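You operate a simulated robot arm through the tools that you are given. There is no shell and no other tool.

You run a simulated robot arm. Do the job below in one go: nothing can be reset, and whatever is moved stays where it is left.

TASK
Set up the filter stand and raise the beaker as the jack ticket says.
Fine: the ticket headed RAISE TO; ring knob tight before the funnel goes in the ring; beaker on the green jack. Set down upright: empty glass beaker.
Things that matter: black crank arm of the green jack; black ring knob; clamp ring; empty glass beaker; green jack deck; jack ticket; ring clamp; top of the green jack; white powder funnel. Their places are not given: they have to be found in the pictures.

The check looks at the end state, three seconds after you hand in, the way a careful person would. Anything else that was tipped, shoved, dropped, spilled or broken makes it a failure.

THE ROBOT
A 7-joint arm with a three-finger gripper, fixed in place. Base frame: the origin is at the foot of the arm, x ahead of it, y to its left, z up; the work surface is at about z = 0.9. Units: m, degrees, N and s.
With the tool pointing down near the work surface it reaches from about 0.1 to 0.86 m from the base axis. Its first joint turns from -166.0 to 166.0 degrees. Payload 2.94 kg.
The tool frame sits at the grasp point between the pads (the TCP): z along the fingers, y along the line on which they close. The tips reach 0.03 m beyond it. The gripper opens to 0.132 m. The gripper's body begins 0.107 m behind the TCP.
Orientation is that of the tool frame in the base frame, as [roll, pitch, yaw] about the fixed x, y, z axes, in that order (R = Rz(yaw) Ry(pitch) Rx(roll)). With the fingers straight down and closing along the base's y, the tool's x points along the base's -x, its y along +y and its z along -z.

THE INTERFACE
- The arm moves only by the tool step_arm. Its arguments are lists of equal length, an entry for each row: "turn": the turn, a rotation vector about the tool's x, y, z in units of 60 degrees (1.0 is 60 degrees), a list of three; "slide": the shift along the tool's x, y, z in units of 250 mm (1.0 is 250 mm), a list of three; "jaw": the closure in counts, from 0 (fully open) to 255 (shut). In form: {"turn": [[wx, wy, wz], ...], "slide": [[x, y, z], ...], "jaw": [jaw, ...]}. A call has 1 to 20 rows; each row is the pose to reach, as a shift and turn from the pose commanded when the call began, along the tool's axes at that moment. A call with a number of a shift or a turn outside -1 to 1 is refused whole. Rows are played at 5 a second. More than 0.05 m and 8.6 degrees between two rows, or a gripper value outside its range, and nothing of the call is played. Where a pose cannot be reached the arm comes as near as it can. A force on the tool above 80 N (or 10 N above the force at the start of the call, whichever is more), or a blocked arm, ends the call early, and 0.2 s more pass. The fingers move at their own pace and stop on an object; they squeeze with about 24 N. The grip force told is the motor's: it shows also when the fingers shut on nothing. Time passes only in rows, and 0.2 s behind the last, so rows that repeat a pose let the fingers close. It gives the time, the measured TCP pose, the force on the tool (base axes), the opening and the grip force at its end, in the units of the frame above (readings bear some noise), with the torque about the TCP (base axes, N m) and any sound that the robot's microphone picked up.
- Cameras (640 x 400 px; columns grow to the right, rows downward): "scene" is fixed at [0.05, 0.648, 1.81]; the picture's right is [-0.68, -0.73, 0.00], its down [-0.34, 0.32, -0.88] and it looks along [0.65, -0.60, -0.47] (base axes); focal length 320 px, centre (320, 200). "wrist" rides on the gripper at [0.072, 0.003, -0.144] in the tool frame; the picture's right is [-0.04, 1.00, 0.00], its down [-0.88, -0.04, -0.48] and it looks along [-0.47, -0.02, 0.88] (tool axes); focal length 256 px, centre (320, 200).
- get_image(camera): a new picture of that camera. The clock stands still meanwhile.
- lift_body(by): slides the trunk up (or, below 0, down) by that many m; the arm rides with it, the base frame stays. It gives what a move gives, with no picture.
- locate(camera, pixels): for up to 12 pixels [column, row] of the newest picture of that camera ("zoom" is the newest enlarged one), the place [x, y, z] in the base frame of the surface seen there, good to about 0.002 m. The clock stands still meanwhile.
- inspect(camera, box): a new picture of the part [left, top, right, bottom] of that camera's present view, enlarged. The clock stands still meanwhile.
- close_job(): hands the job in; it is judged then, once.

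Leave the gripper open and the arm clear of the work at the hand-in unless told otherwise.

The tools are called after "Emit:" by a JSON object that holds its "api" and its "payload". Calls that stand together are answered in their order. step_arm: Moves the arm, as the interface text tells. Its arguments: {"type":"object","properties":{"turn":{"type":"array"},"slide":{"type":"array"},"jaw":{"type":"array"}},"required":["turn","slide","jaw"]} The other tools are called the same way: lift_body (by) slides the trunk up or down; get_image (camera) takes a picture; locate (camera, pixels) gives the place of the surface under pixels of a picture; inspect (camera, box) takes an enlarged picture of a part of a camera's view; close_job () hands the job in.

At the start:

```text
time_s: 0.0
eef_pos: [0.5869, -0.0439, 1.5396]
tool_rot: [180.0, 0.1, 180.0]
wrist_force: [-0.5, -0.2, -0.5]
moment: [0.02, 0.01, -0.01]
gripper_width: 0.1319
gripper_force: 0.1
trunk travel left (down, up): [-0.475, 0.065]
```

scene: 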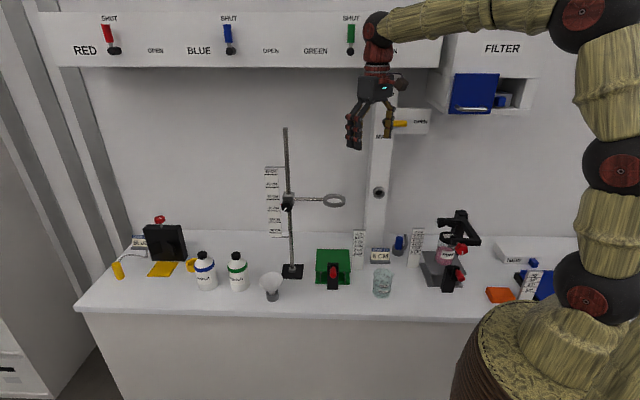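
wrist: 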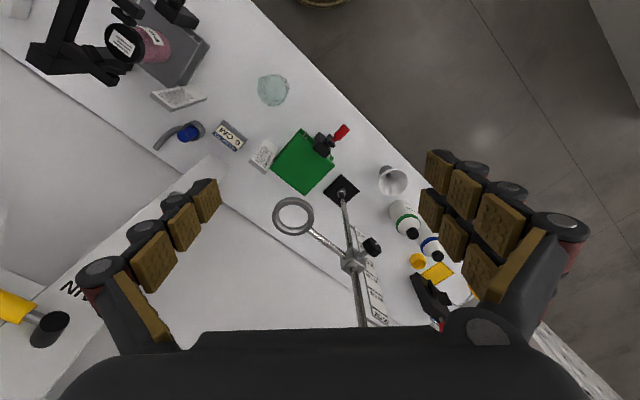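

I see a workbench with a ring stand, a green jack, a beaker, a white funnel, and several small labels and tickets. I'll enlarge the parts of the scene picture that matter so I can read the tickets.

Emit:
{"api": "inspect", "payload": {"camera": "scene", "box": [240, 220, 440, 320]}}

Emit:
{"api": "inspect", "payload": {"camera": "scene", "box": [250, 120, 370, 290]}}

Emit:
{"api": "inspect", "payload": {"camera": "wrist", "box": [140, 60, 460, 260]}}

Emit:
{"api": "inspect", "payload": {"camera": "scene", "box": [340, 210, 560, 320]}}

```text
3.20 times, centred on (340, 270) of scene
```

zoom: 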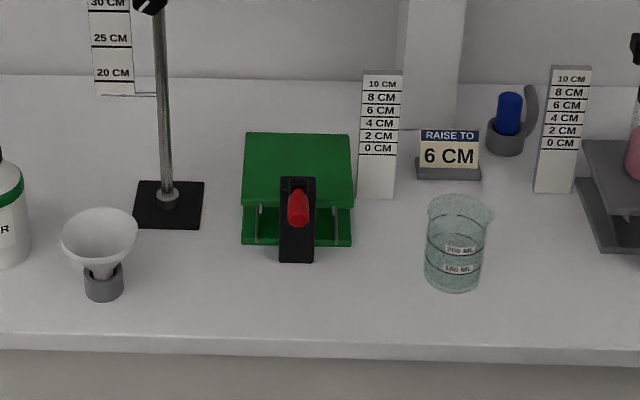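

```text
2.35 times, centred on (310, 205) of scene
```

zoom: 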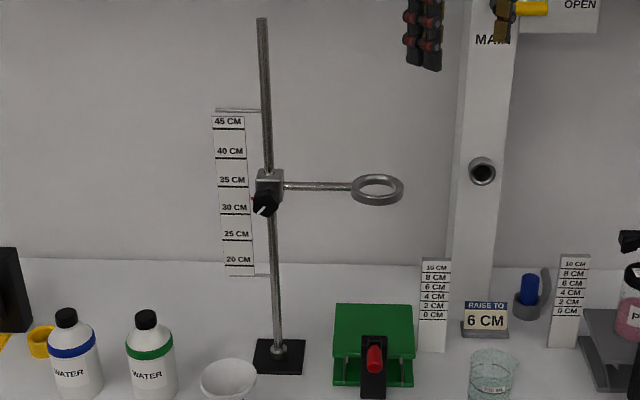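

```text
2.00 times, centred on (300, 160) of wrist
```

zoom: 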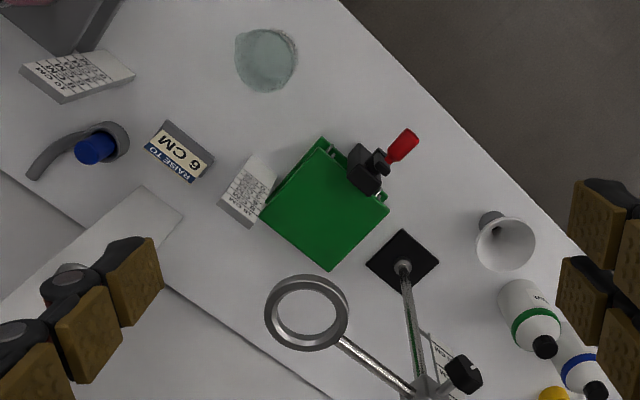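

```text
2.91 times, centred on (450, 265) of scene
```

zoom: 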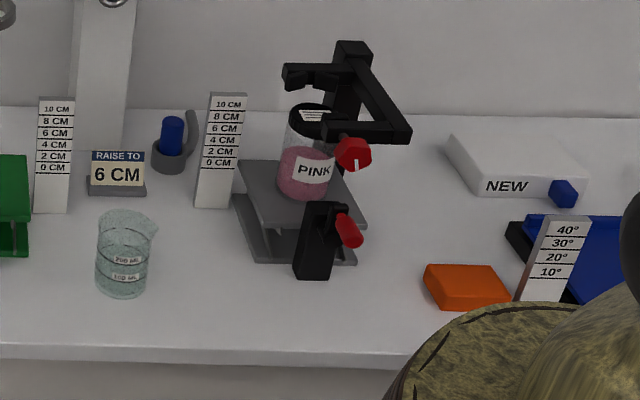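

The blue-headed ticket reads "RAISE TO 6 CM". There are more labels to the left (around 138,242) and elsewhere, so I'll check them and look closely at the knob and the stand.

Emit:
{"api": "inspect", "payload": {"camera": "scene", "box": [90, 200, 250, 300]}}

Emit:
{"api": "inspect", "payload": {"camera": "scene", "box": [255, 160, 355, 240]}}

Emit:
{"api": "inspect", "payload": {"camera": "scene", "box": [300, 235, 400, 305]}}

Emit:
{"api": "inspect", "payload": {"camera": "wrist", "box": [260, 160, 420, 300]}}

```text
4.00 times, centred on (170, 250) of scene
```

zoom: 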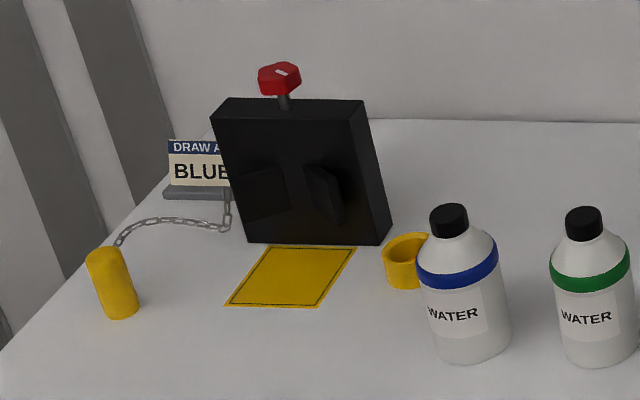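

```text
5.00 times, centred on (305, 200) of scene
```

zoom: 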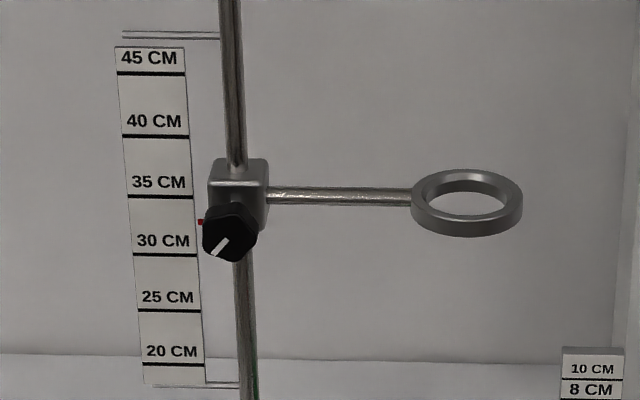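

```text
5.71 times, centred on (350, 270) of scene
```

zoom: 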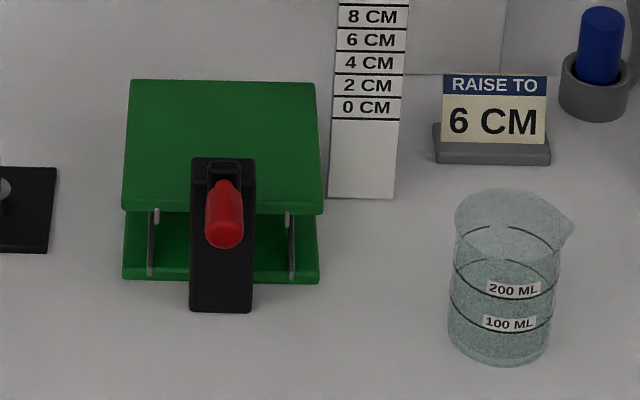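

```text
2.86 times, centred on (340, 230) of wrist
```

zoom: 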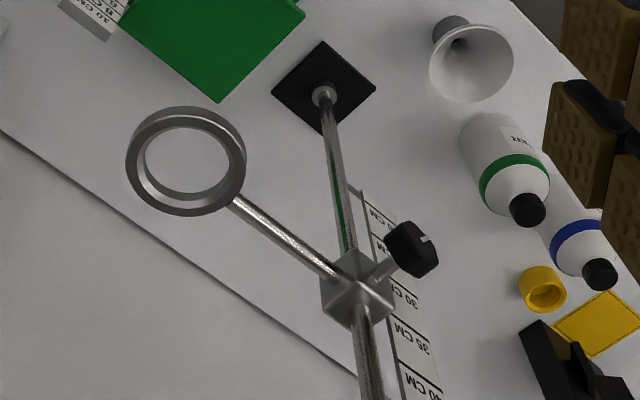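

The only "RAISE TO" ticket says 6 CM. The left one is headed "DRAW …", so it belongs to another job. Now I'll locate the key points: stand rod, ring, knob, jack, crank, beaker, funnel and rulers.

Emit:
{"api": "get_image", "payload": {"camera": "scene"}}

Emit:
{"api": "get_image", "payload": {"camera": "wrist"}}

Emit:
{"api": "locate", "payload": {"camera": "scene", "pixels": [[285, 130], [290, 260], [292, 271], [287, 195], [287, 207], [324, 201], [344, 201], [334, 196], [334, 206], [300, 198], [271, 280], [272, 296]]}}

Emit:
{"api": "locate", "payload": {"camera": "scene", "pixels": [[319, 250], [350, 251], [317, 269], [350, 271], [333, 258], [332, 274], [333, 288], [383, 270], [382, 293], [360, 250], [380, 257], [333, 266]]}}

Emit:
{"api": "locate", "payload": {"camera": "wrist", "pixels": [[298, 129], [274, 161], [306, 194], [334, 157], [324, 144], [342, 131], [272, 90], [393, 181], [294, 200], [294, 234], [276, 216], [311, 216]]}}

```text
taken
```

scene: 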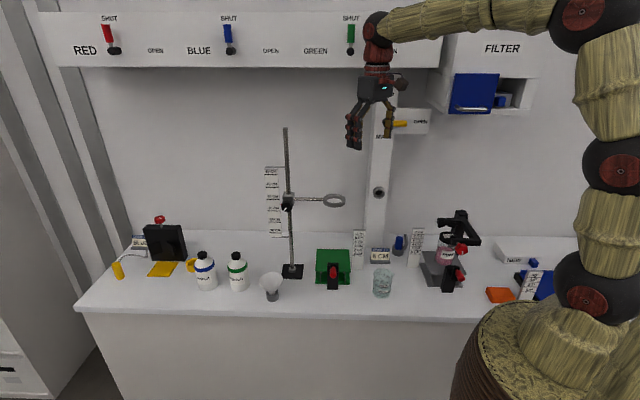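

```text
taken
```

wrist: 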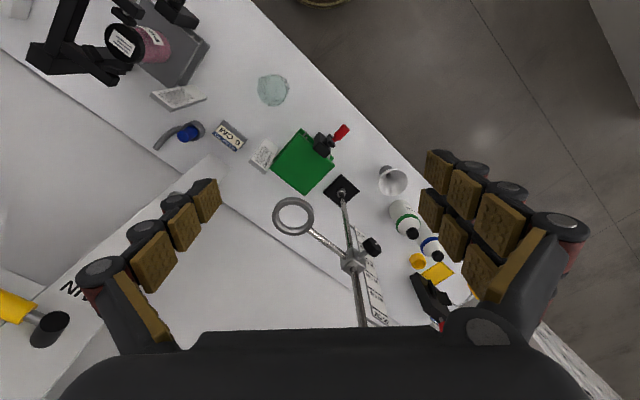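

```text
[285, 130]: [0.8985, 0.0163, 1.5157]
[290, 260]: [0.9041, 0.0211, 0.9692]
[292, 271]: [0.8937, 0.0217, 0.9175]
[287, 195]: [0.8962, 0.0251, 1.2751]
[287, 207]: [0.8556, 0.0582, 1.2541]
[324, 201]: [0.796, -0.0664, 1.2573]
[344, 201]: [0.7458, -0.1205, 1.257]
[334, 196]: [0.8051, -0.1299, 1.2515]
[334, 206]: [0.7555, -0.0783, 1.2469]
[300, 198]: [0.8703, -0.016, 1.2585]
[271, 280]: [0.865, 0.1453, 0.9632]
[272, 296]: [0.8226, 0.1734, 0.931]
```

```text
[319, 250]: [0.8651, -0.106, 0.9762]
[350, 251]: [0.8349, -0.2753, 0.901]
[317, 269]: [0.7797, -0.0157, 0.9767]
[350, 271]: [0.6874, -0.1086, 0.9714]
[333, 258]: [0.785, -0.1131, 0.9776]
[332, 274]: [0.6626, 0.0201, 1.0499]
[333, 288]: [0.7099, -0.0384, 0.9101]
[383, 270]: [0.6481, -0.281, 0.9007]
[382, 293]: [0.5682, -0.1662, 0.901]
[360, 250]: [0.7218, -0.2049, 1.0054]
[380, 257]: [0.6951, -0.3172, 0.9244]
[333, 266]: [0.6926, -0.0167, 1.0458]
```

```text
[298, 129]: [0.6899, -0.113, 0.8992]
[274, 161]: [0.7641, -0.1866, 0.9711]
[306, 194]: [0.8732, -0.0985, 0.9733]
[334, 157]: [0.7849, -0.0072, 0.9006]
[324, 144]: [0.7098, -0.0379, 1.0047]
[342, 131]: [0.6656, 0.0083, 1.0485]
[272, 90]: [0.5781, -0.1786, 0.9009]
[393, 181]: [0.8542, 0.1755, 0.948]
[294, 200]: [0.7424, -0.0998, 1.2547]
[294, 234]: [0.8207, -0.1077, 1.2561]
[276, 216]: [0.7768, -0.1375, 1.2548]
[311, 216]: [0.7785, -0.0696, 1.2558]
```

The ring centre is about (0.78, -0.10, 1.256), right above the jack deck centre. The knob is near (0.856, 0.058, 1.254) and its axis points toward the scene camera. Next I'll read the jack's ruler marks closely and get their heights.

Emit:
{"api": "inspect", "payload": {"camera": "scene", "box": [310, 225, 380, 295]}}

```text
5.71 times, centred on (345, 260) of scene
```

zoom: 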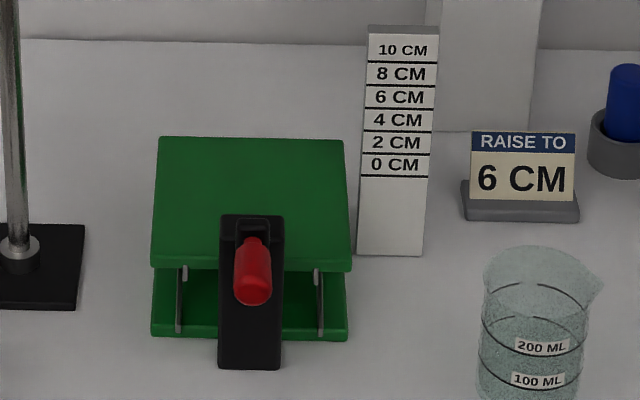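

Emit:
{"api": "locate", "payload": {"camera": "zoom", "pixels": [[400, 62], [400, 85], [400, 108], [398, 132], [396, 155], [394, 177], [392, 250], [200, 265], [300, 267], [170, 150], [335, 150], [250, 180]]}}

Emit:
{"api": "locate", "payload": {"camera": "zoom", "pixels": [[250, 225], [250, 300], [250, 350], [225, 300], [280, 300], [252, 245], [252, 275], [252, 290], [232, 230], [278, 230], [250, 218], [252, 240]]}}

```text
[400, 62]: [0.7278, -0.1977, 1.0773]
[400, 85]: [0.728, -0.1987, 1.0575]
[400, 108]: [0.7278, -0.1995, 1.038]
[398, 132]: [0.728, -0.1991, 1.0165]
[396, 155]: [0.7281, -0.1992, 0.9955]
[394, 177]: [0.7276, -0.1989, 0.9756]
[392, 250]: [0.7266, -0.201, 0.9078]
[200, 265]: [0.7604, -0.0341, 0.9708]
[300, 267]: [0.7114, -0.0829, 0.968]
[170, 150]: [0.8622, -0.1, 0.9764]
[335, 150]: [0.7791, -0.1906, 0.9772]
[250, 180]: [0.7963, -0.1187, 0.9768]
```

```text
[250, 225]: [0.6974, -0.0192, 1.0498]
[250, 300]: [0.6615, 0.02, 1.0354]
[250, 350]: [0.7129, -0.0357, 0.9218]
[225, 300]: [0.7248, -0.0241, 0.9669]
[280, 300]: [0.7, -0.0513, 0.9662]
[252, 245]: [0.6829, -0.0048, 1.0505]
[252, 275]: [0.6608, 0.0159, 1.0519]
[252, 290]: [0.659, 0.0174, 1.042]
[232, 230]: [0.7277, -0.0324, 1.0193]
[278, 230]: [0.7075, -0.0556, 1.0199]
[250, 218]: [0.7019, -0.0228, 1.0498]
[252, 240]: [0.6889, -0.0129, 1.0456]
```

The ruler's 0 CM line is at z≈0.976, level with the deck, and the 6 CM line is at z≈1.038. I'll bring the wrist camera down in front of the jack's crank, yawed 45°, to study the crank and the knob.

Emit:
{"api": "step_arm", "payload": {"turn": [[0, 0, 0.075], [0, 0, 0.15], [0, 0, 0.225], [0, 0, 0.3], [0, 0, 0.375], [0, 0, 0.45], [0, 0, 0.525], [0, 0, 0.6], [0, 0, 0.675], [0, 0, 0.75]], "slide": [[0.0148, 0.07, 0.1], [0.03, 0.14, 0.2], [0.044, 0.21, 0.3], [0.06, 0.28, 0.4], [0.074, 0.35, 0.5], [0.09, 0.42, 0.6], [0.104, 0.49, 0.7], [0.118, 0.56, 0.8], [0.133, 0.63, 0.9], [0.148, 0.7, 1.0]], "jaw": [0, 0, 0, 0, 0, 0, 0, 0, 0, 0]}}

Emit:
{"api": "get_image", "payload": {"camera": "wrist"}}

Emit:
{"api": "get_image", "payload": {"camera": "scene"}}

```text
time_s: 2.2
eef_pos: [0.549, 0.1324, 1.2884]
tool_rot: [180.0, 0.1, 134.8]
wrist_force: [0.2, -0.2, 0.0]
moment: [-0.04, 0.03, 0.01]
gripper_width: 0.1322
gripper_force: 0.0
trunk travel left (down, up): [-0.475, 0.065]
```

```text
taken
```

wrist: 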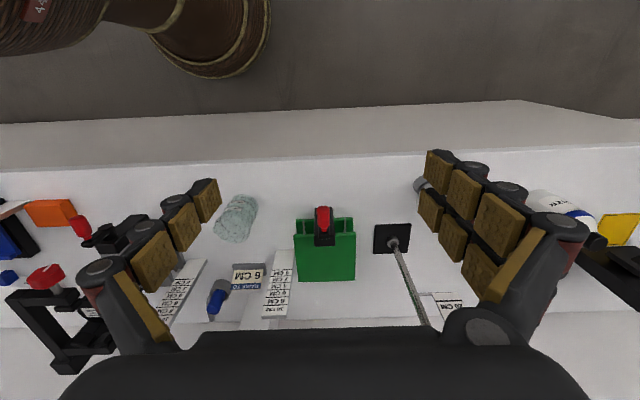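

```text
taken
```

scene: 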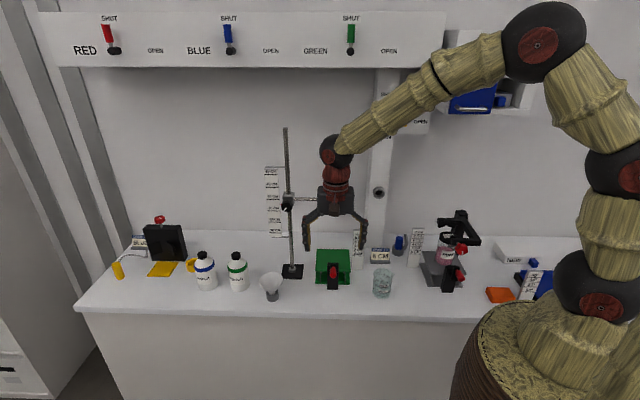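

The pose was reached, and the jack now shows near (325,240) in the wrist picture. I'll enlarge it to see the crank.

Emit:
{"api": "inspect", "payload": {"camera": "wrist", "box": [270, 190, 380, 290]}}

Emit:
{"api": "inspect", "payload": {"camera": "scene", "box": [300, 240, 370, 300]}}

```text
4.00 times, centred on (325, 240) of wrist
```

zoom: 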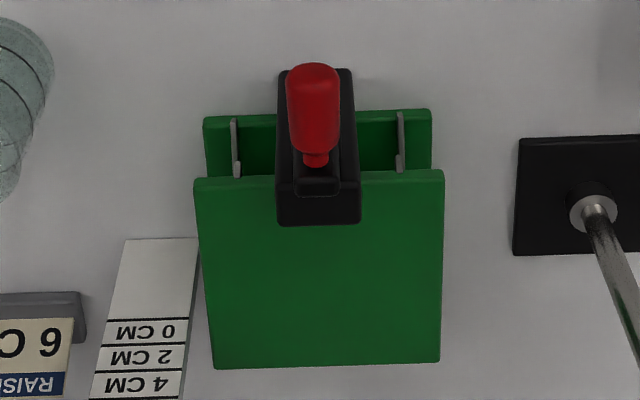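

```text
6.67 times, centred on (335, 270) of scene
```

zoom: 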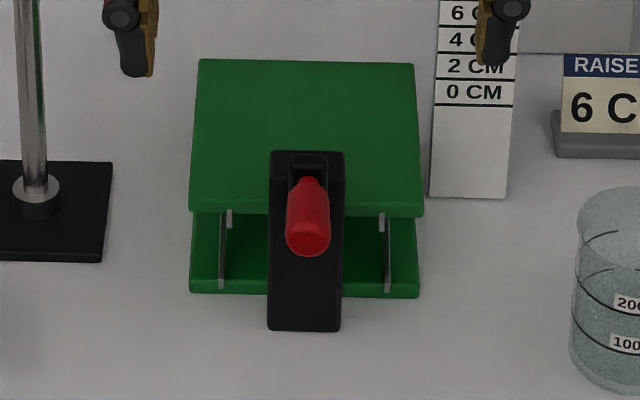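

The crank arm is hidden behind the red handle from above. I'll tilt the gripper toward horizontal, looking into the bench, to see it from the front and to test whether the arm can take the pose the knob needs.

Emit:
{"api": "step_arm", "payload": {"turn": [[0, -0.125, 0], [0, -0.25, 0], [0, -0.375, 0], [0, -0.5, 0], [0, -0.625, 0], [0, -0.75, 0], [0, -0.875, 0], [0, -1.0, 0]], "slide": [[0, 0, 0.07], [0, 0, 0.14], [0, 0, 0.21], [0, 0, 0.28], [0, 0, 0.35], [0, 0, 0.42], [0, 0, 0.49], [0, 0, 0.56]], "jaw": [0, 0, 0, 0, 0, 0, 0, 0]}}

Emit:
{"api": "get_image", "payload": {"camera": "wrist"}}

Emit:
{"api": "get_image", "payload": {"camera": "scene"}}

```text
time_s: 4.0
eef_pos: [0.5489, 0.1328, 1.1485]
tool_rot: [179.9, 60.1, 135.0]
wrist_force: [-0.3, 0.2, -0.5]
moment: [0.0, 0.01, -0.03]
gripper_width: 0.1321
gripper_force: 0.0
trunk travel left (down, up): [-0.475, 0.065]
```

```text
taken
```

wrist: 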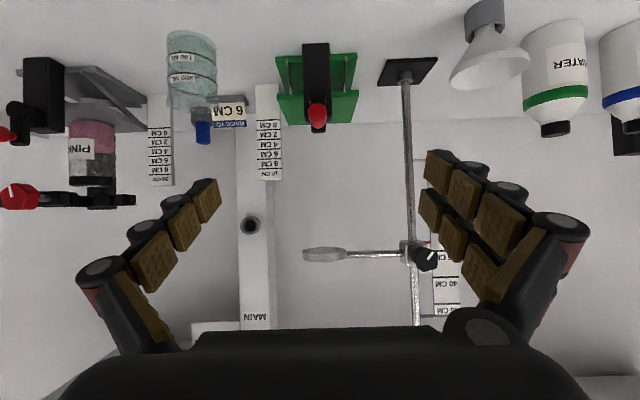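

```text
taken
```

scene: 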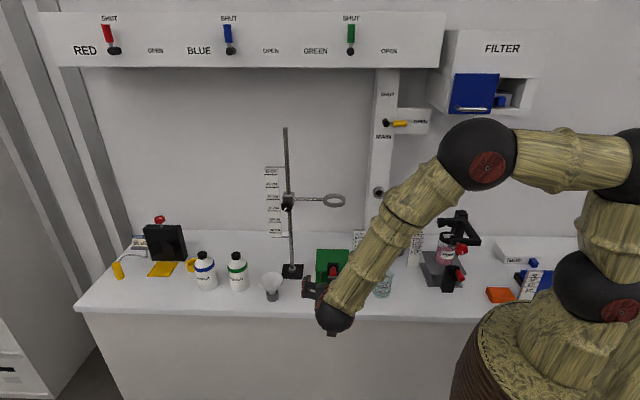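

The tilt works; the picture is upside down because the camera is under the gripper. I'll enlarge the crank around (317,90) and the knob around (425,258).

Emit:
{"api": "inspect", "payload": {"camera": "wrist", "box": [265, 30, 370, 140]}}

Emit:
{"api": "inspect", "payload": {"camera": "wrist", "box": [380, 220, 480, 300]}}

Emit:
{"api": "inspect", "payload": {"camera": "wrist", "box": [150, 20, 250, 140]}}

Emit:
{"api": "inspect", "payload": {"camera": "wrist", "box": [430, 0, 550, 100]}}

```text
3.64 times, centred on (318, 85) of wrist
```

zoom: 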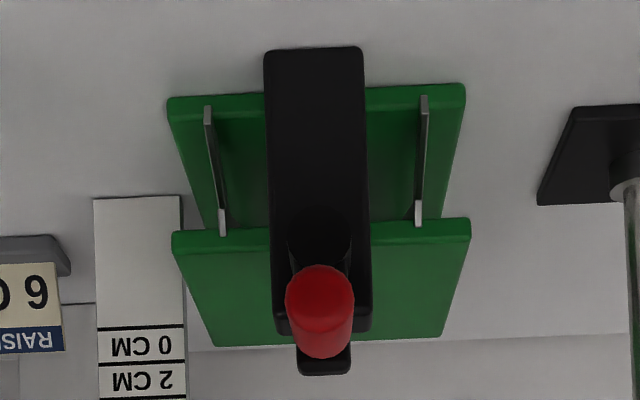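

```text
5.00 times, centred on (430, 260) of wrist
```

zoom: 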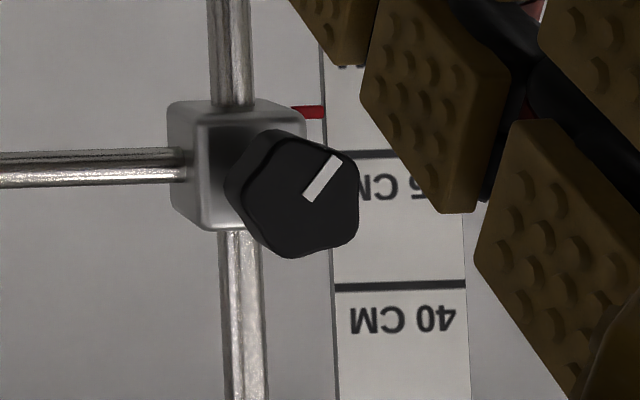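

```text
3.33 times, centred on (200, 80) of wrist
```

zoom: 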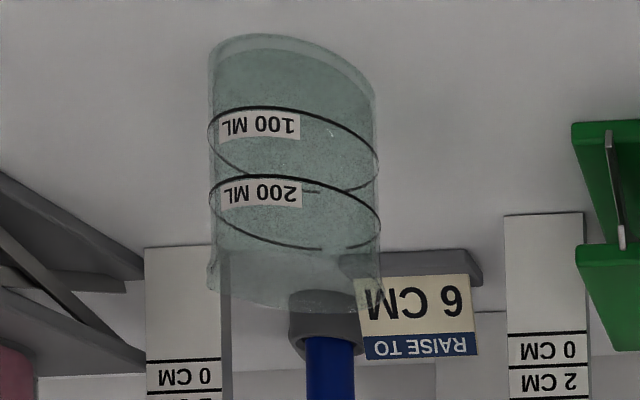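

```text
4.00 times, centred on (490, 50) of wrist
```

zoom: 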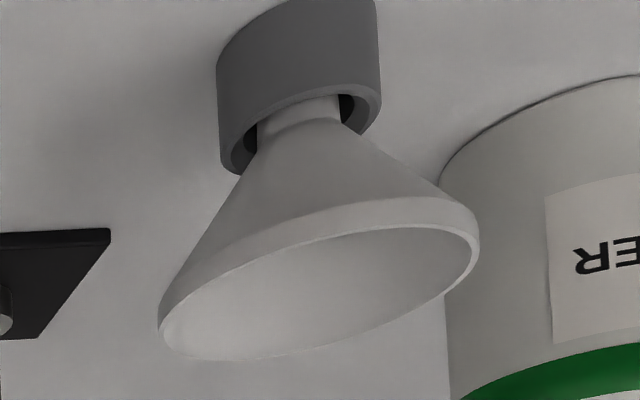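

The crank is a short black arm pointing straight up from a shaft on the black housing, with the red grip at its end. I'll go lower and closer to locate the arm and its shaft accurately.

Emit:
{"api": "step_arm", "payload": {"turn": [[0, 0, 0], [0, 0, 0], [0, 0, 0], [0, 0, 0]], "slide": [[0.045, 0, 0.1], [0.09, 0, 0.2], [0.135, 0, 0.3], [0.182, 0, 0.405]], "jaw": [0, 0, 0, 0]}}

Emit:
{"api": "get_image", "payload": {"camera": "wrist"}}

Emit:
{"api": "inspect", "payload": {"camera": "wrist", "box": [240, 70, 400, 230]}}

```text
time_s: 5.0
eef_pos: [0.596, 0.0858, 1.0586]
tool_rot: [180.0, 60.1, 135.0]
wrist_force: [1.0, 0.1, -0.3]
moment: [0.05, 0.0, 0.01]
gripper_width: 0.1316
gripper_force: 0.0
trunk travel left (down, up): [-0.475, 0.065]
```

```text
taken
```

wrist: 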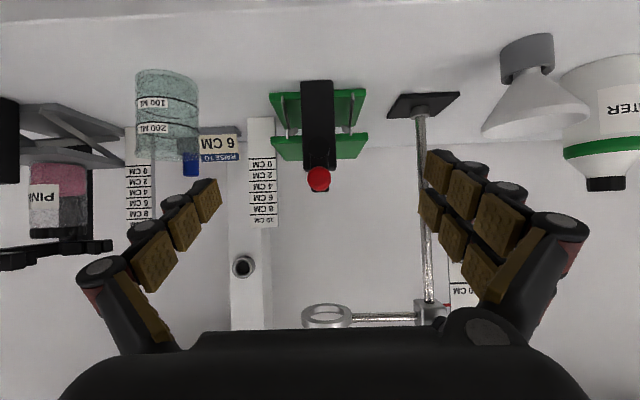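

```text
2.50 times, centred on (320, 150) of wrist
```

zoom: 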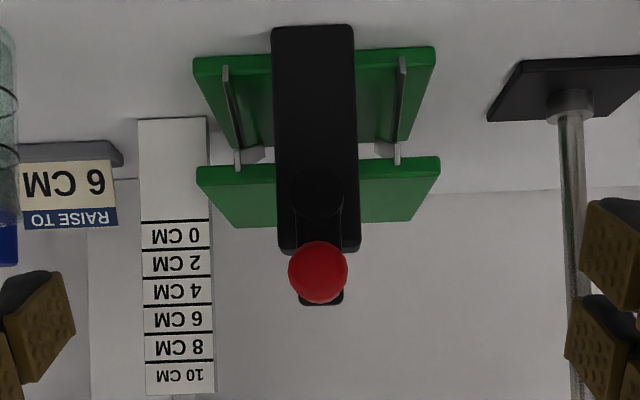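

A circular hub shows at (320,192) in the zoom, with the arm going up to the red grip at (318,270). I'll locate the hub, arm edges and grip.

Emit:
{"api": "locate", "payload": {"camera": "zoom", "pixels": [[320, 192], [320, 180], [320, 205], [320, 230], [322, 298], [305, 298], [340, 298], [318, 270], [295, 270], [345, 270], [280, 150], [350, 150]]}}

Emit:
{"api": "inspect", "payload": {"camera": "wrist", "box": [290, 130, 350, 200]}}

```text
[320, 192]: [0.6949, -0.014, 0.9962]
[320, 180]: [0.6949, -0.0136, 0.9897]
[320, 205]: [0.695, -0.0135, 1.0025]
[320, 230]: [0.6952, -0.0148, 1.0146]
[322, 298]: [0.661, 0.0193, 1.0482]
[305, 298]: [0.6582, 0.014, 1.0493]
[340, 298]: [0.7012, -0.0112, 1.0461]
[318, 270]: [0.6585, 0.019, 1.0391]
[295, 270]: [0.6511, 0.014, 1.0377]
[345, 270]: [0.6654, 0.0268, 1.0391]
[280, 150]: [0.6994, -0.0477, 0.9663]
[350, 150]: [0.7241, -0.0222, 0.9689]
```

```text
5.71 times, centred on (320, 165) of wrist
```

zoom: 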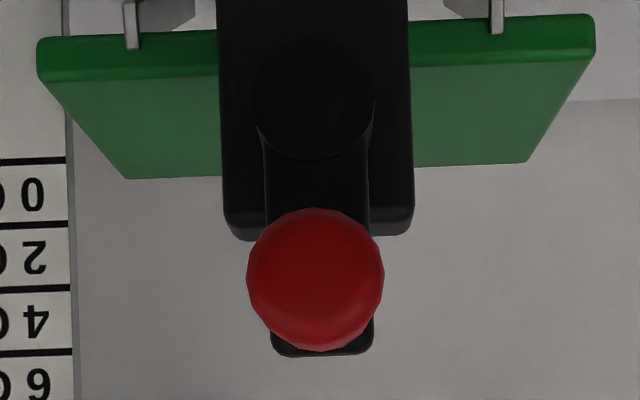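

Emit:
{"api": "locate", "payload": {"camera": "zoom", "pixels": [[315, 98], [315, 60], [315, 140], [315, 170], [315, 215], [315, 280], [315, 340], [255, 280], [375, 280], [278, 350], [368, 350], [230, 120]]}}

```text
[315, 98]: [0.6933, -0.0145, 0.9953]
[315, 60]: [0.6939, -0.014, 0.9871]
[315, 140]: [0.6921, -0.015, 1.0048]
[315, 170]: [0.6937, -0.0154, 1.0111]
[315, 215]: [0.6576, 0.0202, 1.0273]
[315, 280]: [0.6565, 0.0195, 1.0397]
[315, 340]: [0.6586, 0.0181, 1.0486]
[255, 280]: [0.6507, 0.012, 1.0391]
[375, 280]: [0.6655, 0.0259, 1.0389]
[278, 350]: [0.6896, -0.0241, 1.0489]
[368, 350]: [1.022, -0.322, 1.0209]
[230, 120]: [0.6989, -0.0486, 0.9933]
```

The crank hub axis is at about z≈0.995 and the red grip centre at z≈1.04, so the crank radius is about 0.045 m. The shaft points along the 45° direction into the bench.

I'll do the knob first. The next move takes the gripper level and squarely in front of it, still a safe distance back, for a look.

Emit:
{"api": "step_arm", "payload": {"turn": [[0, -0.05, 0], [0, -0.1, 0], [0, -0.15, 0], [0, -0.2, 0], [0, -0.25, 0], [0, -0.3, 0], [0, -0.35, 0], [0, -0.4, 0], [0, -0.45, 0], [0, -0.5, 0]], "slide": [[-0.158, 0, -0.036], [-0.316, 0, -0.072], [-0.474, 0, -0.108], [-0.631, 0, -0.143], [-0.789, 0, -0.178], [-0.789, 0.131, -0.178], [-0.789, 0.262, -0.178], [-0.789, 0.394, -0.178], [-0.789, 0.525, -0.178], [-0.789, 0.656, -0.178]], "jaw": [0, 0, 0, 0, 0, 0, 0, 0, 0, 0]}}

Emit:
{"api": "get_image", "payload": {"camera": "wrist"}}

Emit:
{"api": "get_image", "payload": {"camera": "scene"}}

Emit:
{"api": "inspect", "payload": {"camera": "wrist", "box": [260, 90, 380, 210]}}

```text
time_s: 7.2
eef_pos: [0.754, 0.1631, 1.251]
tool_rot: [-78.0, 89.9, -122.8]
wrist_force: [-0.3, 0.3, -0.7]
moment: [-0.01, 0.0, -0.06]
gripper_width: 0.1322
gripper_force: 0.1
trunk travel left (down, up): [-0.475, 0.065]
```

```text
taken
```

wrist: 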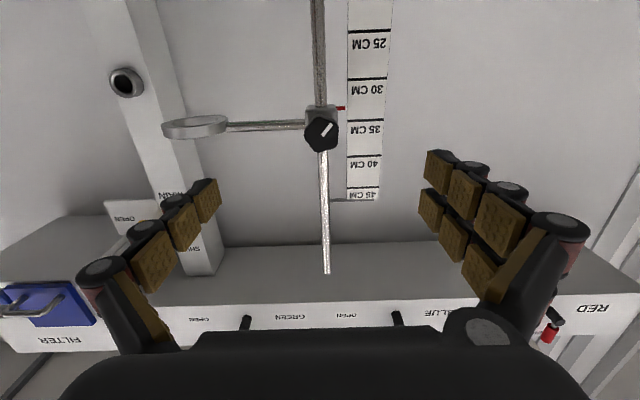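

```text
taken
```

scene: 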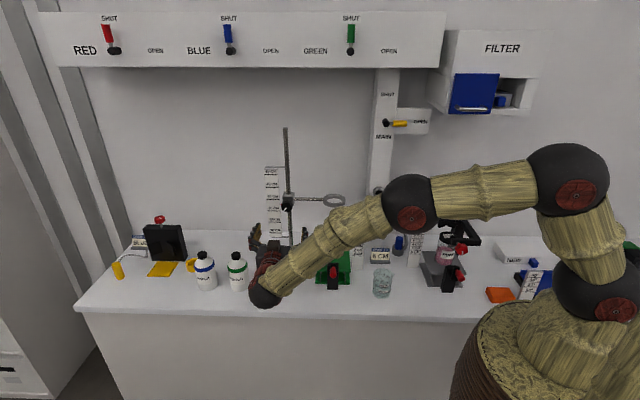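

```text
3.33 times, centred on (320, 150) of wrist
```

zoom: 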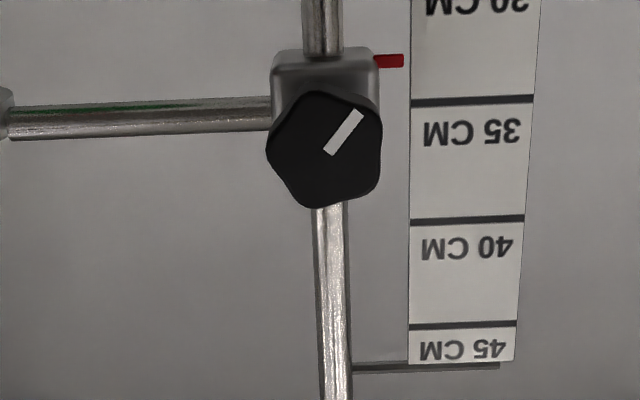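

The knob sits dead ahead at (322,133), five-lobed, with its white mark pointing to the lower left in world terms. I'll locate its centre and extents.

Emit:
{"api": "locate", "payload": {"camera": "zoom", "pixels": [[325, 150], [272, 150], [376, 150], [325, 100], [325, 203], [300, 110], [350, 195], [280, 60], [370, 60], [325, 20], [325, 300], [345, 130]]}}

```text
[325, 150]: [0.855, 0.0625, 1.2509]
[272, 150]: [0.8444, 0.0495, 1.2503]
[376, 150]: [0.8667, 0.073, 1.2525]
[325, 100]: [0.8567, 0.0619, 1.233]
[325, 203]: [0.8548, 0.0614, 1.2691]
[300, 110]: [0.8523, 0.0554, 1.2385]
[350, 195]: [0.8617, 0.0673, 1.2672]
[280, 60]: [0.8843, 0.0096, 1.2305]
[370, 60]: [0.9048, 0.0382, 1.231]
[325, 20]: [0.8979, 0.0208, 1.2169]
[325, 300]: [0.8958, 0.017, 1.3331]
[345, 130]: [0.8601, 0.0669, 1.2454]
```

Knob centre is at u=0.560 (face), v=0.6485, z=1.251, and the gripper axis lines up with it. Before gripping I'll pre-turn the wrist 60° counter-clockwise at this standoff and narrow the jaws. That checks that the wrist has room for a long clockwise (tightening) turn.

Emit:
{"api": "step_arm", "payload": {"turn": [[0, 0, -0.125], [0, 0, -0.25], [0, 0, -0.375], [0, 0, -0.5], [0, 0, -0.625], [0, 0, -0.75], [0, 0, -0.875], [0, 0, -1.0]], "slide": [[0, 0, 0], [0, 0, 0], [0, 0, 0], [0, 0, 0], [0, 0, 0], [0, 0, 0], [0, 0, 0], [0, 0, 0]], "jaw": [130, 130, 130, 130, 130, 130, 130, 130]}}

Emit:
{"api": "get_image", "payload": {"camera": "wrist"}}

Emit:
{"api": "get_image", "payload": {"camera": "scene"}}

```text
time_s: 9.0
eef_pos: [0.753, 0.1598, 1.2518]
tool_rot: [-90.0, 29.8, -135.0]
wrist_force: [0.4, -0.2, -1.1]
moment: [0.01, 0.0, 0.0]
gripper_width: 0.0646
gripper_force: 0.1
trunk travel left (down, up): [-0.475, 0.065]
```

```text
taken
```

wrist: 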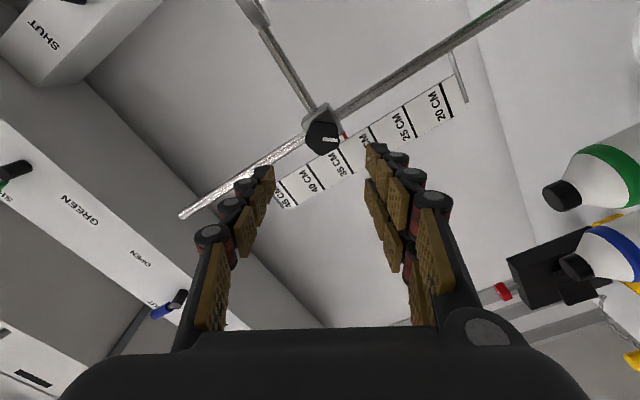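

```text
taken
```

scene: 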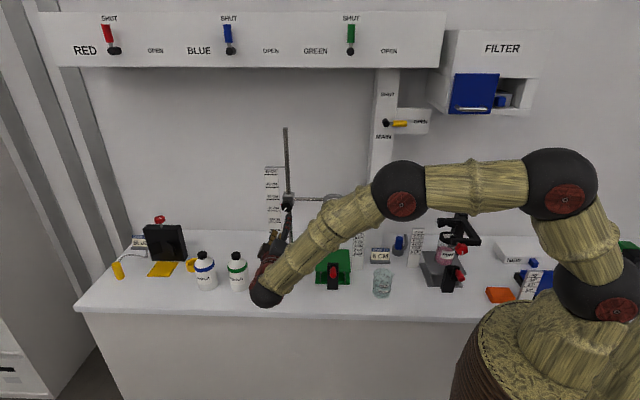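

The wrist reached the pre-turned pose. I'll hold one beat to let it settle and re-check alignment before advancing.

Emit:
{"api": "step_arm", "payload": {"turn": [[0, 0, 0], [0, 0, 0]], "slide": [[0, 0, 0], [0, 0, 0]], "jaw": [140, 140]}}

Emit:
{"api": "inspect", "payload": {"camera": "wrist", "box": [270, 80, 390, 200]}}

```text
time_s: 9.6
eef_pos: [0.7527, 0.1602, 1.254]
tool_rot: [-90.0, 30.0, -134.9]
wrist_force: [-1.0, -0.7, 0.1]
moment: [0.01, 0.05, -0.02]
gripper_width: 0.0595
gripper_force: 0.0
trunk travel left (down, up): [-0.475, 0.065]
```

```text
3.33 times, centred on (330, 140) of wrist
```

zoom: 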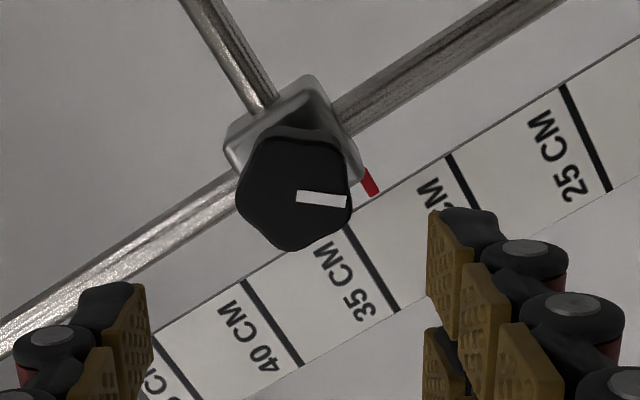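

Alignment is good apart from about 4 mm sideways. I'll correct that while advancing 0.137 m, so the finger pads straddle the knob but the tips stop short of the clamp block.

Emit:
{"api": "step_arm", "payload": {"turn": [[0, 0, 0], [0, 0, 0], [0, 0, 0], [0, 0, 0], [0, 0, 0], [0, 0, 0], [0, 0, 0]], "slide": [[-0.014, 0.008, 0.1], [-0.014, 0.008, 0.2], [-0.014, 0.008, 0.3], [-0.014, 0.008, 0.4], [-0.014, 0.008, 0.48], [-0.014, 0.008, 0.54], [-0.014, 0.008, 0.54]], "jaw": [140, 140, 140, 140, 140, 140, 140]}}

Emit:
{"api": "get_image", "payload": {"camera": "wrist"}}

Emit:
{"api": "inspect", "payload": {"camera": "scene", "box": [230, 150, 350, 270]}}

```text
time_s: 11.2
eef_pos: [0.8505, 0.0655, 1.2514]
tool_rot: [-90.0, 30.0, -134.9]
wrist_force: [-0.1, -0.4, 0.3]
moment: [-0.01, 0.01, 0.0]
gripper_width: 0.0595
gripper_force: 0.1
trunk travel left (down, up): [-0.475, 0.065]
```

```text
taken
```

wrist: 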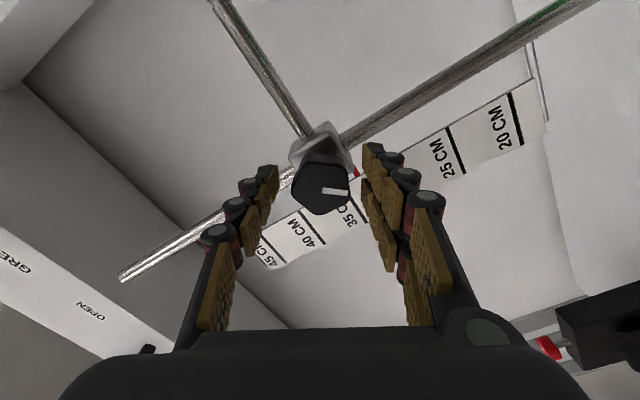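

```text
3.33 times, centred on (290, 210) of scene
```

zoom: 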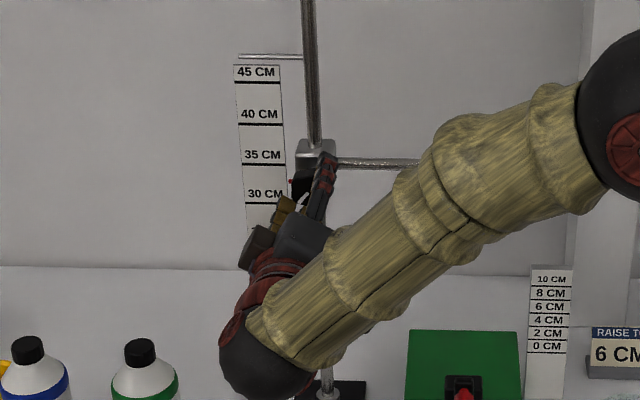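

The knob lies centred between the pads. I'll close the jaws on it.

Emit:
{"api": "step_arm", "payload": {"turn": [[0, 0, 0], [0, 0, 0], [0, 0, 0], [0, 0, 0], [0, 0, 0]], "slide": [[0, 0, 0], [0, 0, 0], [0, 0, 0], [0, 0, 0], [0, 0, 0]], "jaw": [255, 255, 255, 255, 255]}}

Emit:
{"api": "inspect", "payload": {"camera": "wrist", "box": [240, 110, 400, 270]}}

```text
time_s: 12.4
eef_pos: [0.8509, 0.0654, 1.25]
tool_rot: [-90.1, 29.7, -134.9]
wrist_force: [0.3, 2.2, -4.8]
moment: [0.11, 0.07, 0.34]
gripper_width: 0.0405
gripper_force: 45.1
trunk travel left (down, up): [-0.475, 0.065]
```

```text
2.50 times, centred on (320, 190) of wrist
```

zoom: 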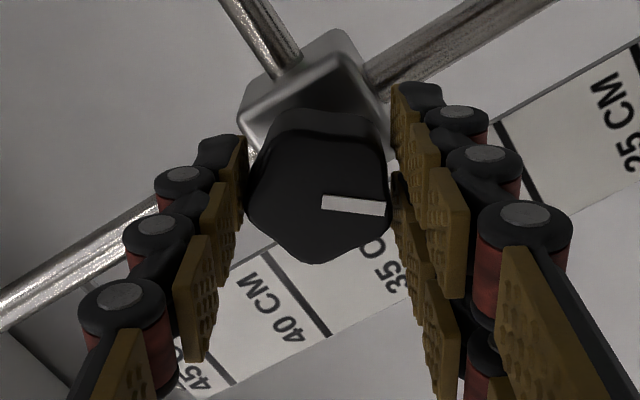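

The jaws hold the knob, with the opening at 0.0405 m. Now I'll turn it clockwise slowly, by 48° first, and watch the torque.

Emit:
{"api": "step_arm", "payload": {"turn": [[0, 0, 0.067], [0, 0, 0.133], [0, 0, 0.2], [0, 0, 0.267], [0, 0, 0.333], [0, 0, 0.4], [0, 0, 0.467], [0, 0, 0.533], [0, 0, 0.6], [0, 0, 0.667], [0, 0, 0.733], [0, 0, 0.8]], "slide": [[0, 0, 0], [0, 0, 0], [0, 0, 0], [0, 0, 0], [0, 0, 0], [0, 0, 0], [0, 0, 0], [0, 0, 0], [0, 0, 0], [0, 0, 0], [0, 0, 0], [0, 0, 0]], "jaw": [255, 255, 255, 255, 255, 255, 255, 255, 255, 255, 255, 255]}}

Emit:
{"api": "inspect", "payload": {"camera": "wrist", "box": [240, 110, 400, 270]}}

```text
time_s: 15.0
eef_pos: [0.852, 0.0673, 1.2517]
tool_rot: [-89.9, 78.1, -134.9]
wrist_force: [-4.7, 3.3, -8.7]
moment: [0.51, 0.52, -0.17]
gripper_width: 0.0406
gripper_force: 45.3
trunk travel left (down, up): [-0.475, 0.065]
```

```text
2.50 times, centred on (320, 190) of wrist
```

zoom: 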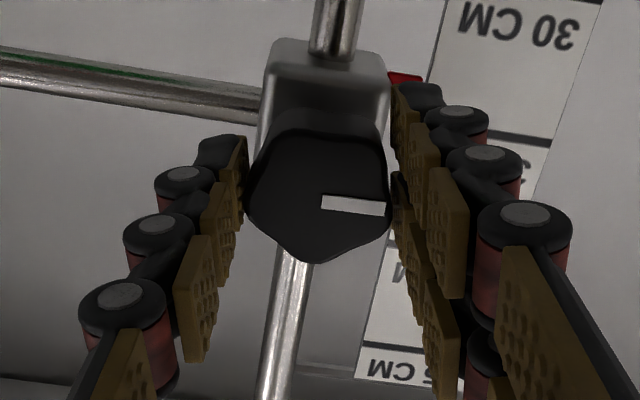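

The knob follows the gripper and there's no strong torque yet. I'll continue clockwise another 60°.

Emit:
{"api": "step_arm", "payload": {"turn": [[0, 0, 0.083], [0, 0, 0.167], [0, 0, 0.25], [0, 0, 0.333], [0, 0, 0.417], [0, 0, 0.5], [0, 0, 0.583], [0, 0, 0.667], [0, 0, 0.75], [0, 0, 0.833], [0, 0, 0.917], [0, 0, 1.0]], "slide": [[0, 0, 0], [0, 0, 0], [0, 0, 0], [0, 0, 0], [0, 0, 0], [0, 0, 0], [0, 0, 0], [0, 0, 0], [0, 0, 0], [0, 0, 0], [0, 0, 0], [0, 0, 0]], "jaw": [255, 255, 255, 255, 255, 255, 255, 255, 255, 255, 255, 255]}}

Emit:
{"api": "inspect", "payload": {"camera": "wrist", "box": [240, 110, 400, 270]}}

Emit:
{"api": "get_image", "payload": {"camera": "scene"}}

```text
time_s: 17.6
eef_pos: [0.8533, 0.0682, 1.2535]
tool_rot: [90.0, 42.0, 45.0]
wrist_force: [11.0, 8.9, 4.2]
moment: [-0.31, -0.23, 0.27]
gripper_width: 0.0404
gripper_force: 44.9
trunk travel left (down, up): [-0.475, 0.065]
```

```text
2.50 times, centred on (320, 190) of wrist
```

zoom: 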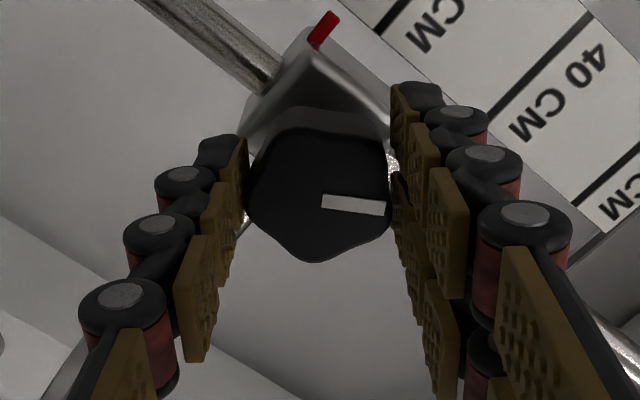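

```text
taken
```

scene: 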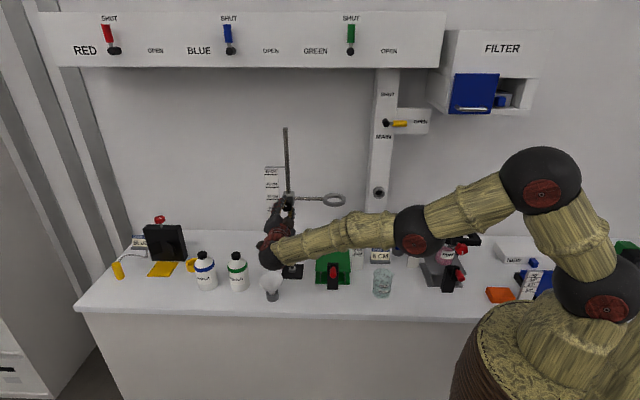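

So far 108° turned and it's still free. The elbow has swung lower, so I'll check its height before going on.

Emit:
{"api": "locate", "payload": {"camera": "scene", "pixels": [[412, 230], [412, 253], [380, 240], [350, 243], [320, 252], [275, 250], [330, 205], [435, 230]]}}

```text
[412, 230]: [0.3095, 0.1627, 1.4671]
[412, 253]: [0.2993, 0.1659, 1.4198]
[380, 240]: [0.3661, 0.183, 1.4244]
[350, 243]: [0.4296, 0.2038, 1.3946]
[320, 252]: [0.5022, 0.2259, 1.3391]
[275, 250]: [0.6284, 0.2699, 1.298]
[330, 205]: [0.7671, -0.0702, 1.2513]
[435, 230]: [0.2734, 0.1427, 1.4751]
```

The elbow is at z≈1.45, well clear of everything. I'll continue clockwise.

Emit:
{"api": "step_arm", "payload": {"turn": [[0, 0, 0.083], [0, 0, 0.167], [0, 0, 0.25], [0, 0, 0.333], [0, 0, 0.417], [0, 0, 0.5], [0, 0, 0.583], [0, 0, 0.667], [0, 0, 0.75], [0, 0, 0.833]], "slide": [[0, 0, 0], [0, 0, 0], [0, 0, 0], [0, 0, 0], [0, 0, 0], [0, 0, 0], [0, 0, 0], [0, 0, 0], [0, 0, 0], [0, 0, 0]], "jaw": [255, 255, 255, 255, 255, 255, 255, 255, 255, 255]}}

Emit:
{"api": "inspect", "payload": {"camera": "wrist", "box": [240, 110, 400, 270]}}

Emit:
{"api": "get_image", "payload": {"camera": "scene"}}

```text
time_s: 18.3
eef_pos: [0.8557, 0.0682, 1.2539]
tool_rot: [92.7, 39.9, 45.0]
wrist_force: [-23.6, -8.7, 1.4]
moment: [-0.84, -0.87, -0.76]
gripper_width: 0.0399
gripper_force: 44.9
out of reach, approached as far as the arm can: row 1, 2, 3
trunk travel left (down, up): [-0.475, 0.065]
stopped in row 3: the force on the tool passed its limit at 83 N (the readings are from after the stop); the commanded pose is now the measured one
```

```text
2.50 times, centred on (320, 190) of wrist
```

zoom: 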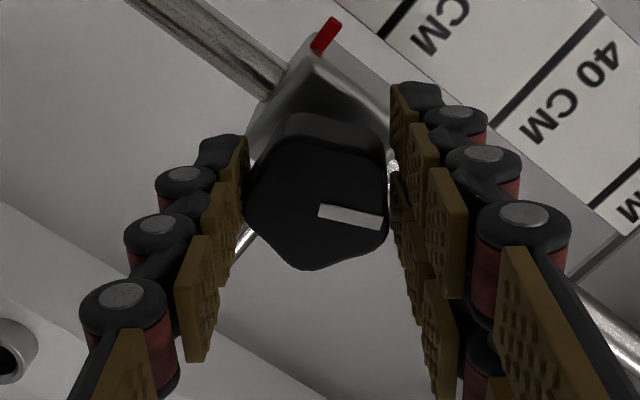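

```text
taken
```

scene: 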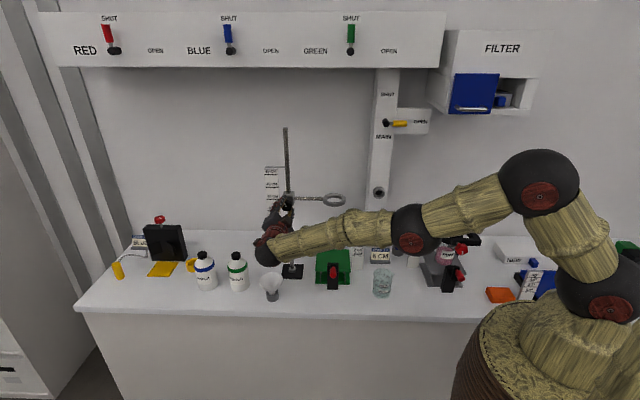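

That turn hit the wrist's joint limit at about +48°, not the knob's end stop. I'll release the knob here and check that the clamp hasn't moved.

Emit:
{"api": "step_arm", "payload": {"turn": [[0, 0, 0], [0, 0, 0], [0, 0, 0]], "slide": [[0, 0, 0], [0, 0, 0], [0, 0, 0]], "jaw": [140, 140, 140]}}

Emit:
{"api": "get_image", "payload": {"camera": "wrist"}}

Emit:
{"api": "inspect", "payload": {"camera": "scene", "box": [250, 160, 370, 280]}}

```text
time_s: 19.1
eef_pos: [0.8593, 0.0711, 1.2522]
tool_rot: [92.7, 39.8, 45.5]
wrist_force: [-0.3, 0.4, 0.3]
moment: [-0.01, 0.01, 0.03]
gripper_width: 0.0595
gripper_force: 0.1
trunk travel left (down, up): [-0.475, 0.065]
```

```text
taken
```

wrist: 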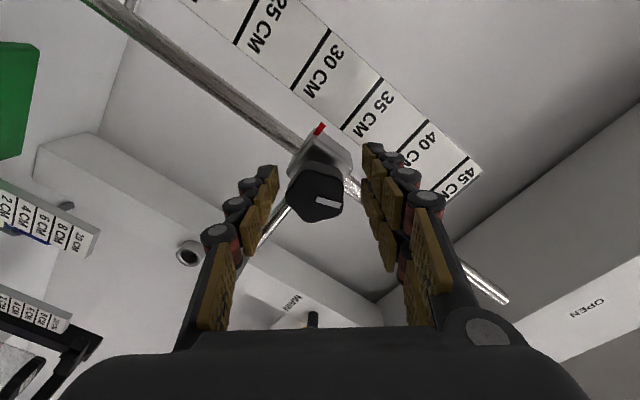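

```text
3.33 times, centred on (310, 220) of scene
```

zoom: 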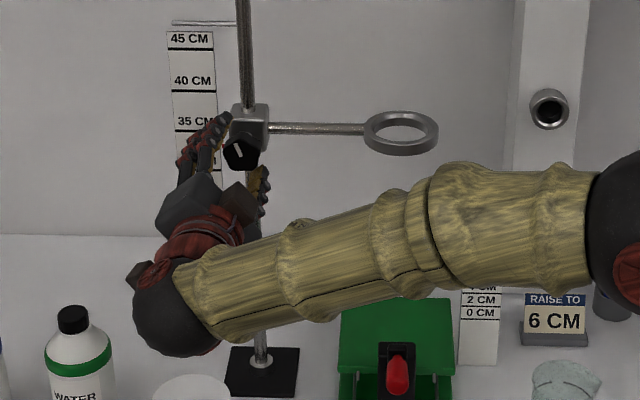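

The stand is fine, and the white mark has moved from about 7:30 to 11 o'clock, which is clockwise. I'll recentre on the knob axis, back straight out and level the tool.

Emit:
{"api": "step_arm", "payload": {"turn": [[-0.02, -0.003, 0], [-0.0395, -0.0065, 0], [-0.0395, -0.0065, 0], [-0.0395, -0.0065, 0], [-0.0395, -0.0065, 0], [-0.0395, -0.0065, 0]], "slide": [[-0.015, -0.012, 0], [-0.029, -0.024, 0], [-0.029, -0.024, -0.1], [-0.029, -0.024, -0.2], [-0.029, -0.024, -0.3], [-0.029, -0.024, -0.35]], "jaw": [140, 140, 140, 140, 140, 140]}}

Emit:
{"api": "step_arm", "payload": {"turn": [[0, 0, -0.12], [0, 0, -0.24], [0, 0, -0.36], [0, 0, -0.48], [0, 0, -0.6], [0, 0, -0.72], [0, 0, -0.84], [0, 0, -0.96], [0, 0, -1.0]], "slide": [[0, 0, 0], [0, 0, 0], [0, 0, 0], [0, 0, 0], [0, 0, 0], [0, 0, 0], [0, 0, 0], [0, 0, 0], [0, 0, 0]], "jaw": [140, 140, 140, 140, 140, 140, 140, 140, 140]}}

Emit:
{"api": "step_arm", "payload": {"turn": [[0, 0, -0.12], [0, 0, -0.24], [0, 0, -0.36], [0, 0, -0.48], [0, 0, -0.6], [0, 0, -0.72], [0, 0, -0.84], [0, 0, -0.96], [0, 0, -1.0]], "slide": [[0, 0, 0], [0, 0, 0], [0, 0, 0], [0, 0, 0], [0, 0, 0], [0, 0, 0], [0, 0, 0], [0, 0, 0], [0, 0, 0]], "jaw": [140, 140, 140, 140, 140, 140, 140, 140, 140]}}

Emit:
{"api": "get_image", "payload": {"camera": "wrist"}}

Emit:
{"api": "get_image", "payload": {"camera": "scene"}}

```text
time_s: 20.5
eef_pos: [0.7977, 0.1337, 1.2656]
tool_rot: [90.5, 40.6, 45.0]
wrist_force: [-0.8, -0.3, 0.8]
moment: [-0.01, 0.02, -0.02]
gripper_width: 0.0594
gripper_force: 0.1
out of reach, approached as far as the arm can: row 2, 3, 4, 5, 6
trunk travel left (down, up): [-0.475, 0.065]
```

```text
time_s: 22.5
eef_pos: [0.7977, 0.1323, 1.2663]
tool_rot: [-90.0, 80.1, -135.3]
wrist_force: [-1.0, -0.3, 0.0]
moment: [0.0, 0.01, 0.0]
gripper_width: 0.0597
gripper_force: 0.0
trunk travel left (down, up): [-0.475, 0.065]
```

```text
time_s: 24.5
eef_pos: [0.7972, 0.132, 1.2666]
tool_rot: [-90.1, 20.1, -135.2]
wrist_force: [-0.1, -0.5, 1.0]
moment: [-0.02, -0.02, 0.01]
gripper_width: 0.0595
gripper_force: 0.2
trunk travel left (down, up): [-0.475, 0.065]
```

```text
taken
```

wrist: 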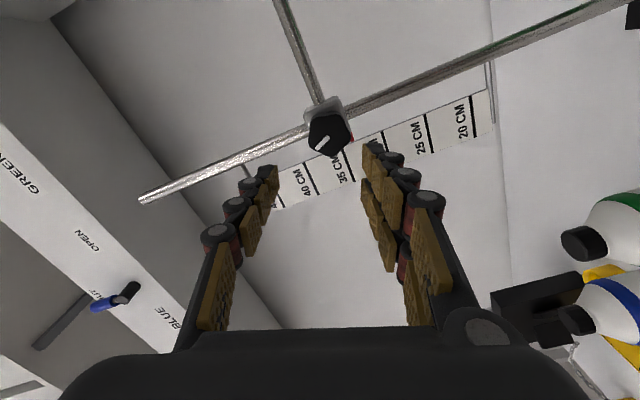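

```text
taken
```

scene: 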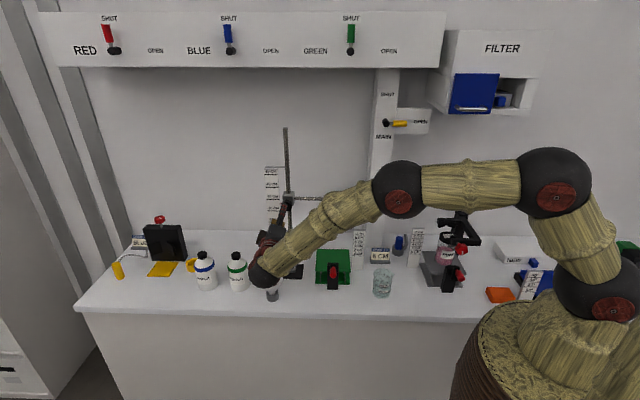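

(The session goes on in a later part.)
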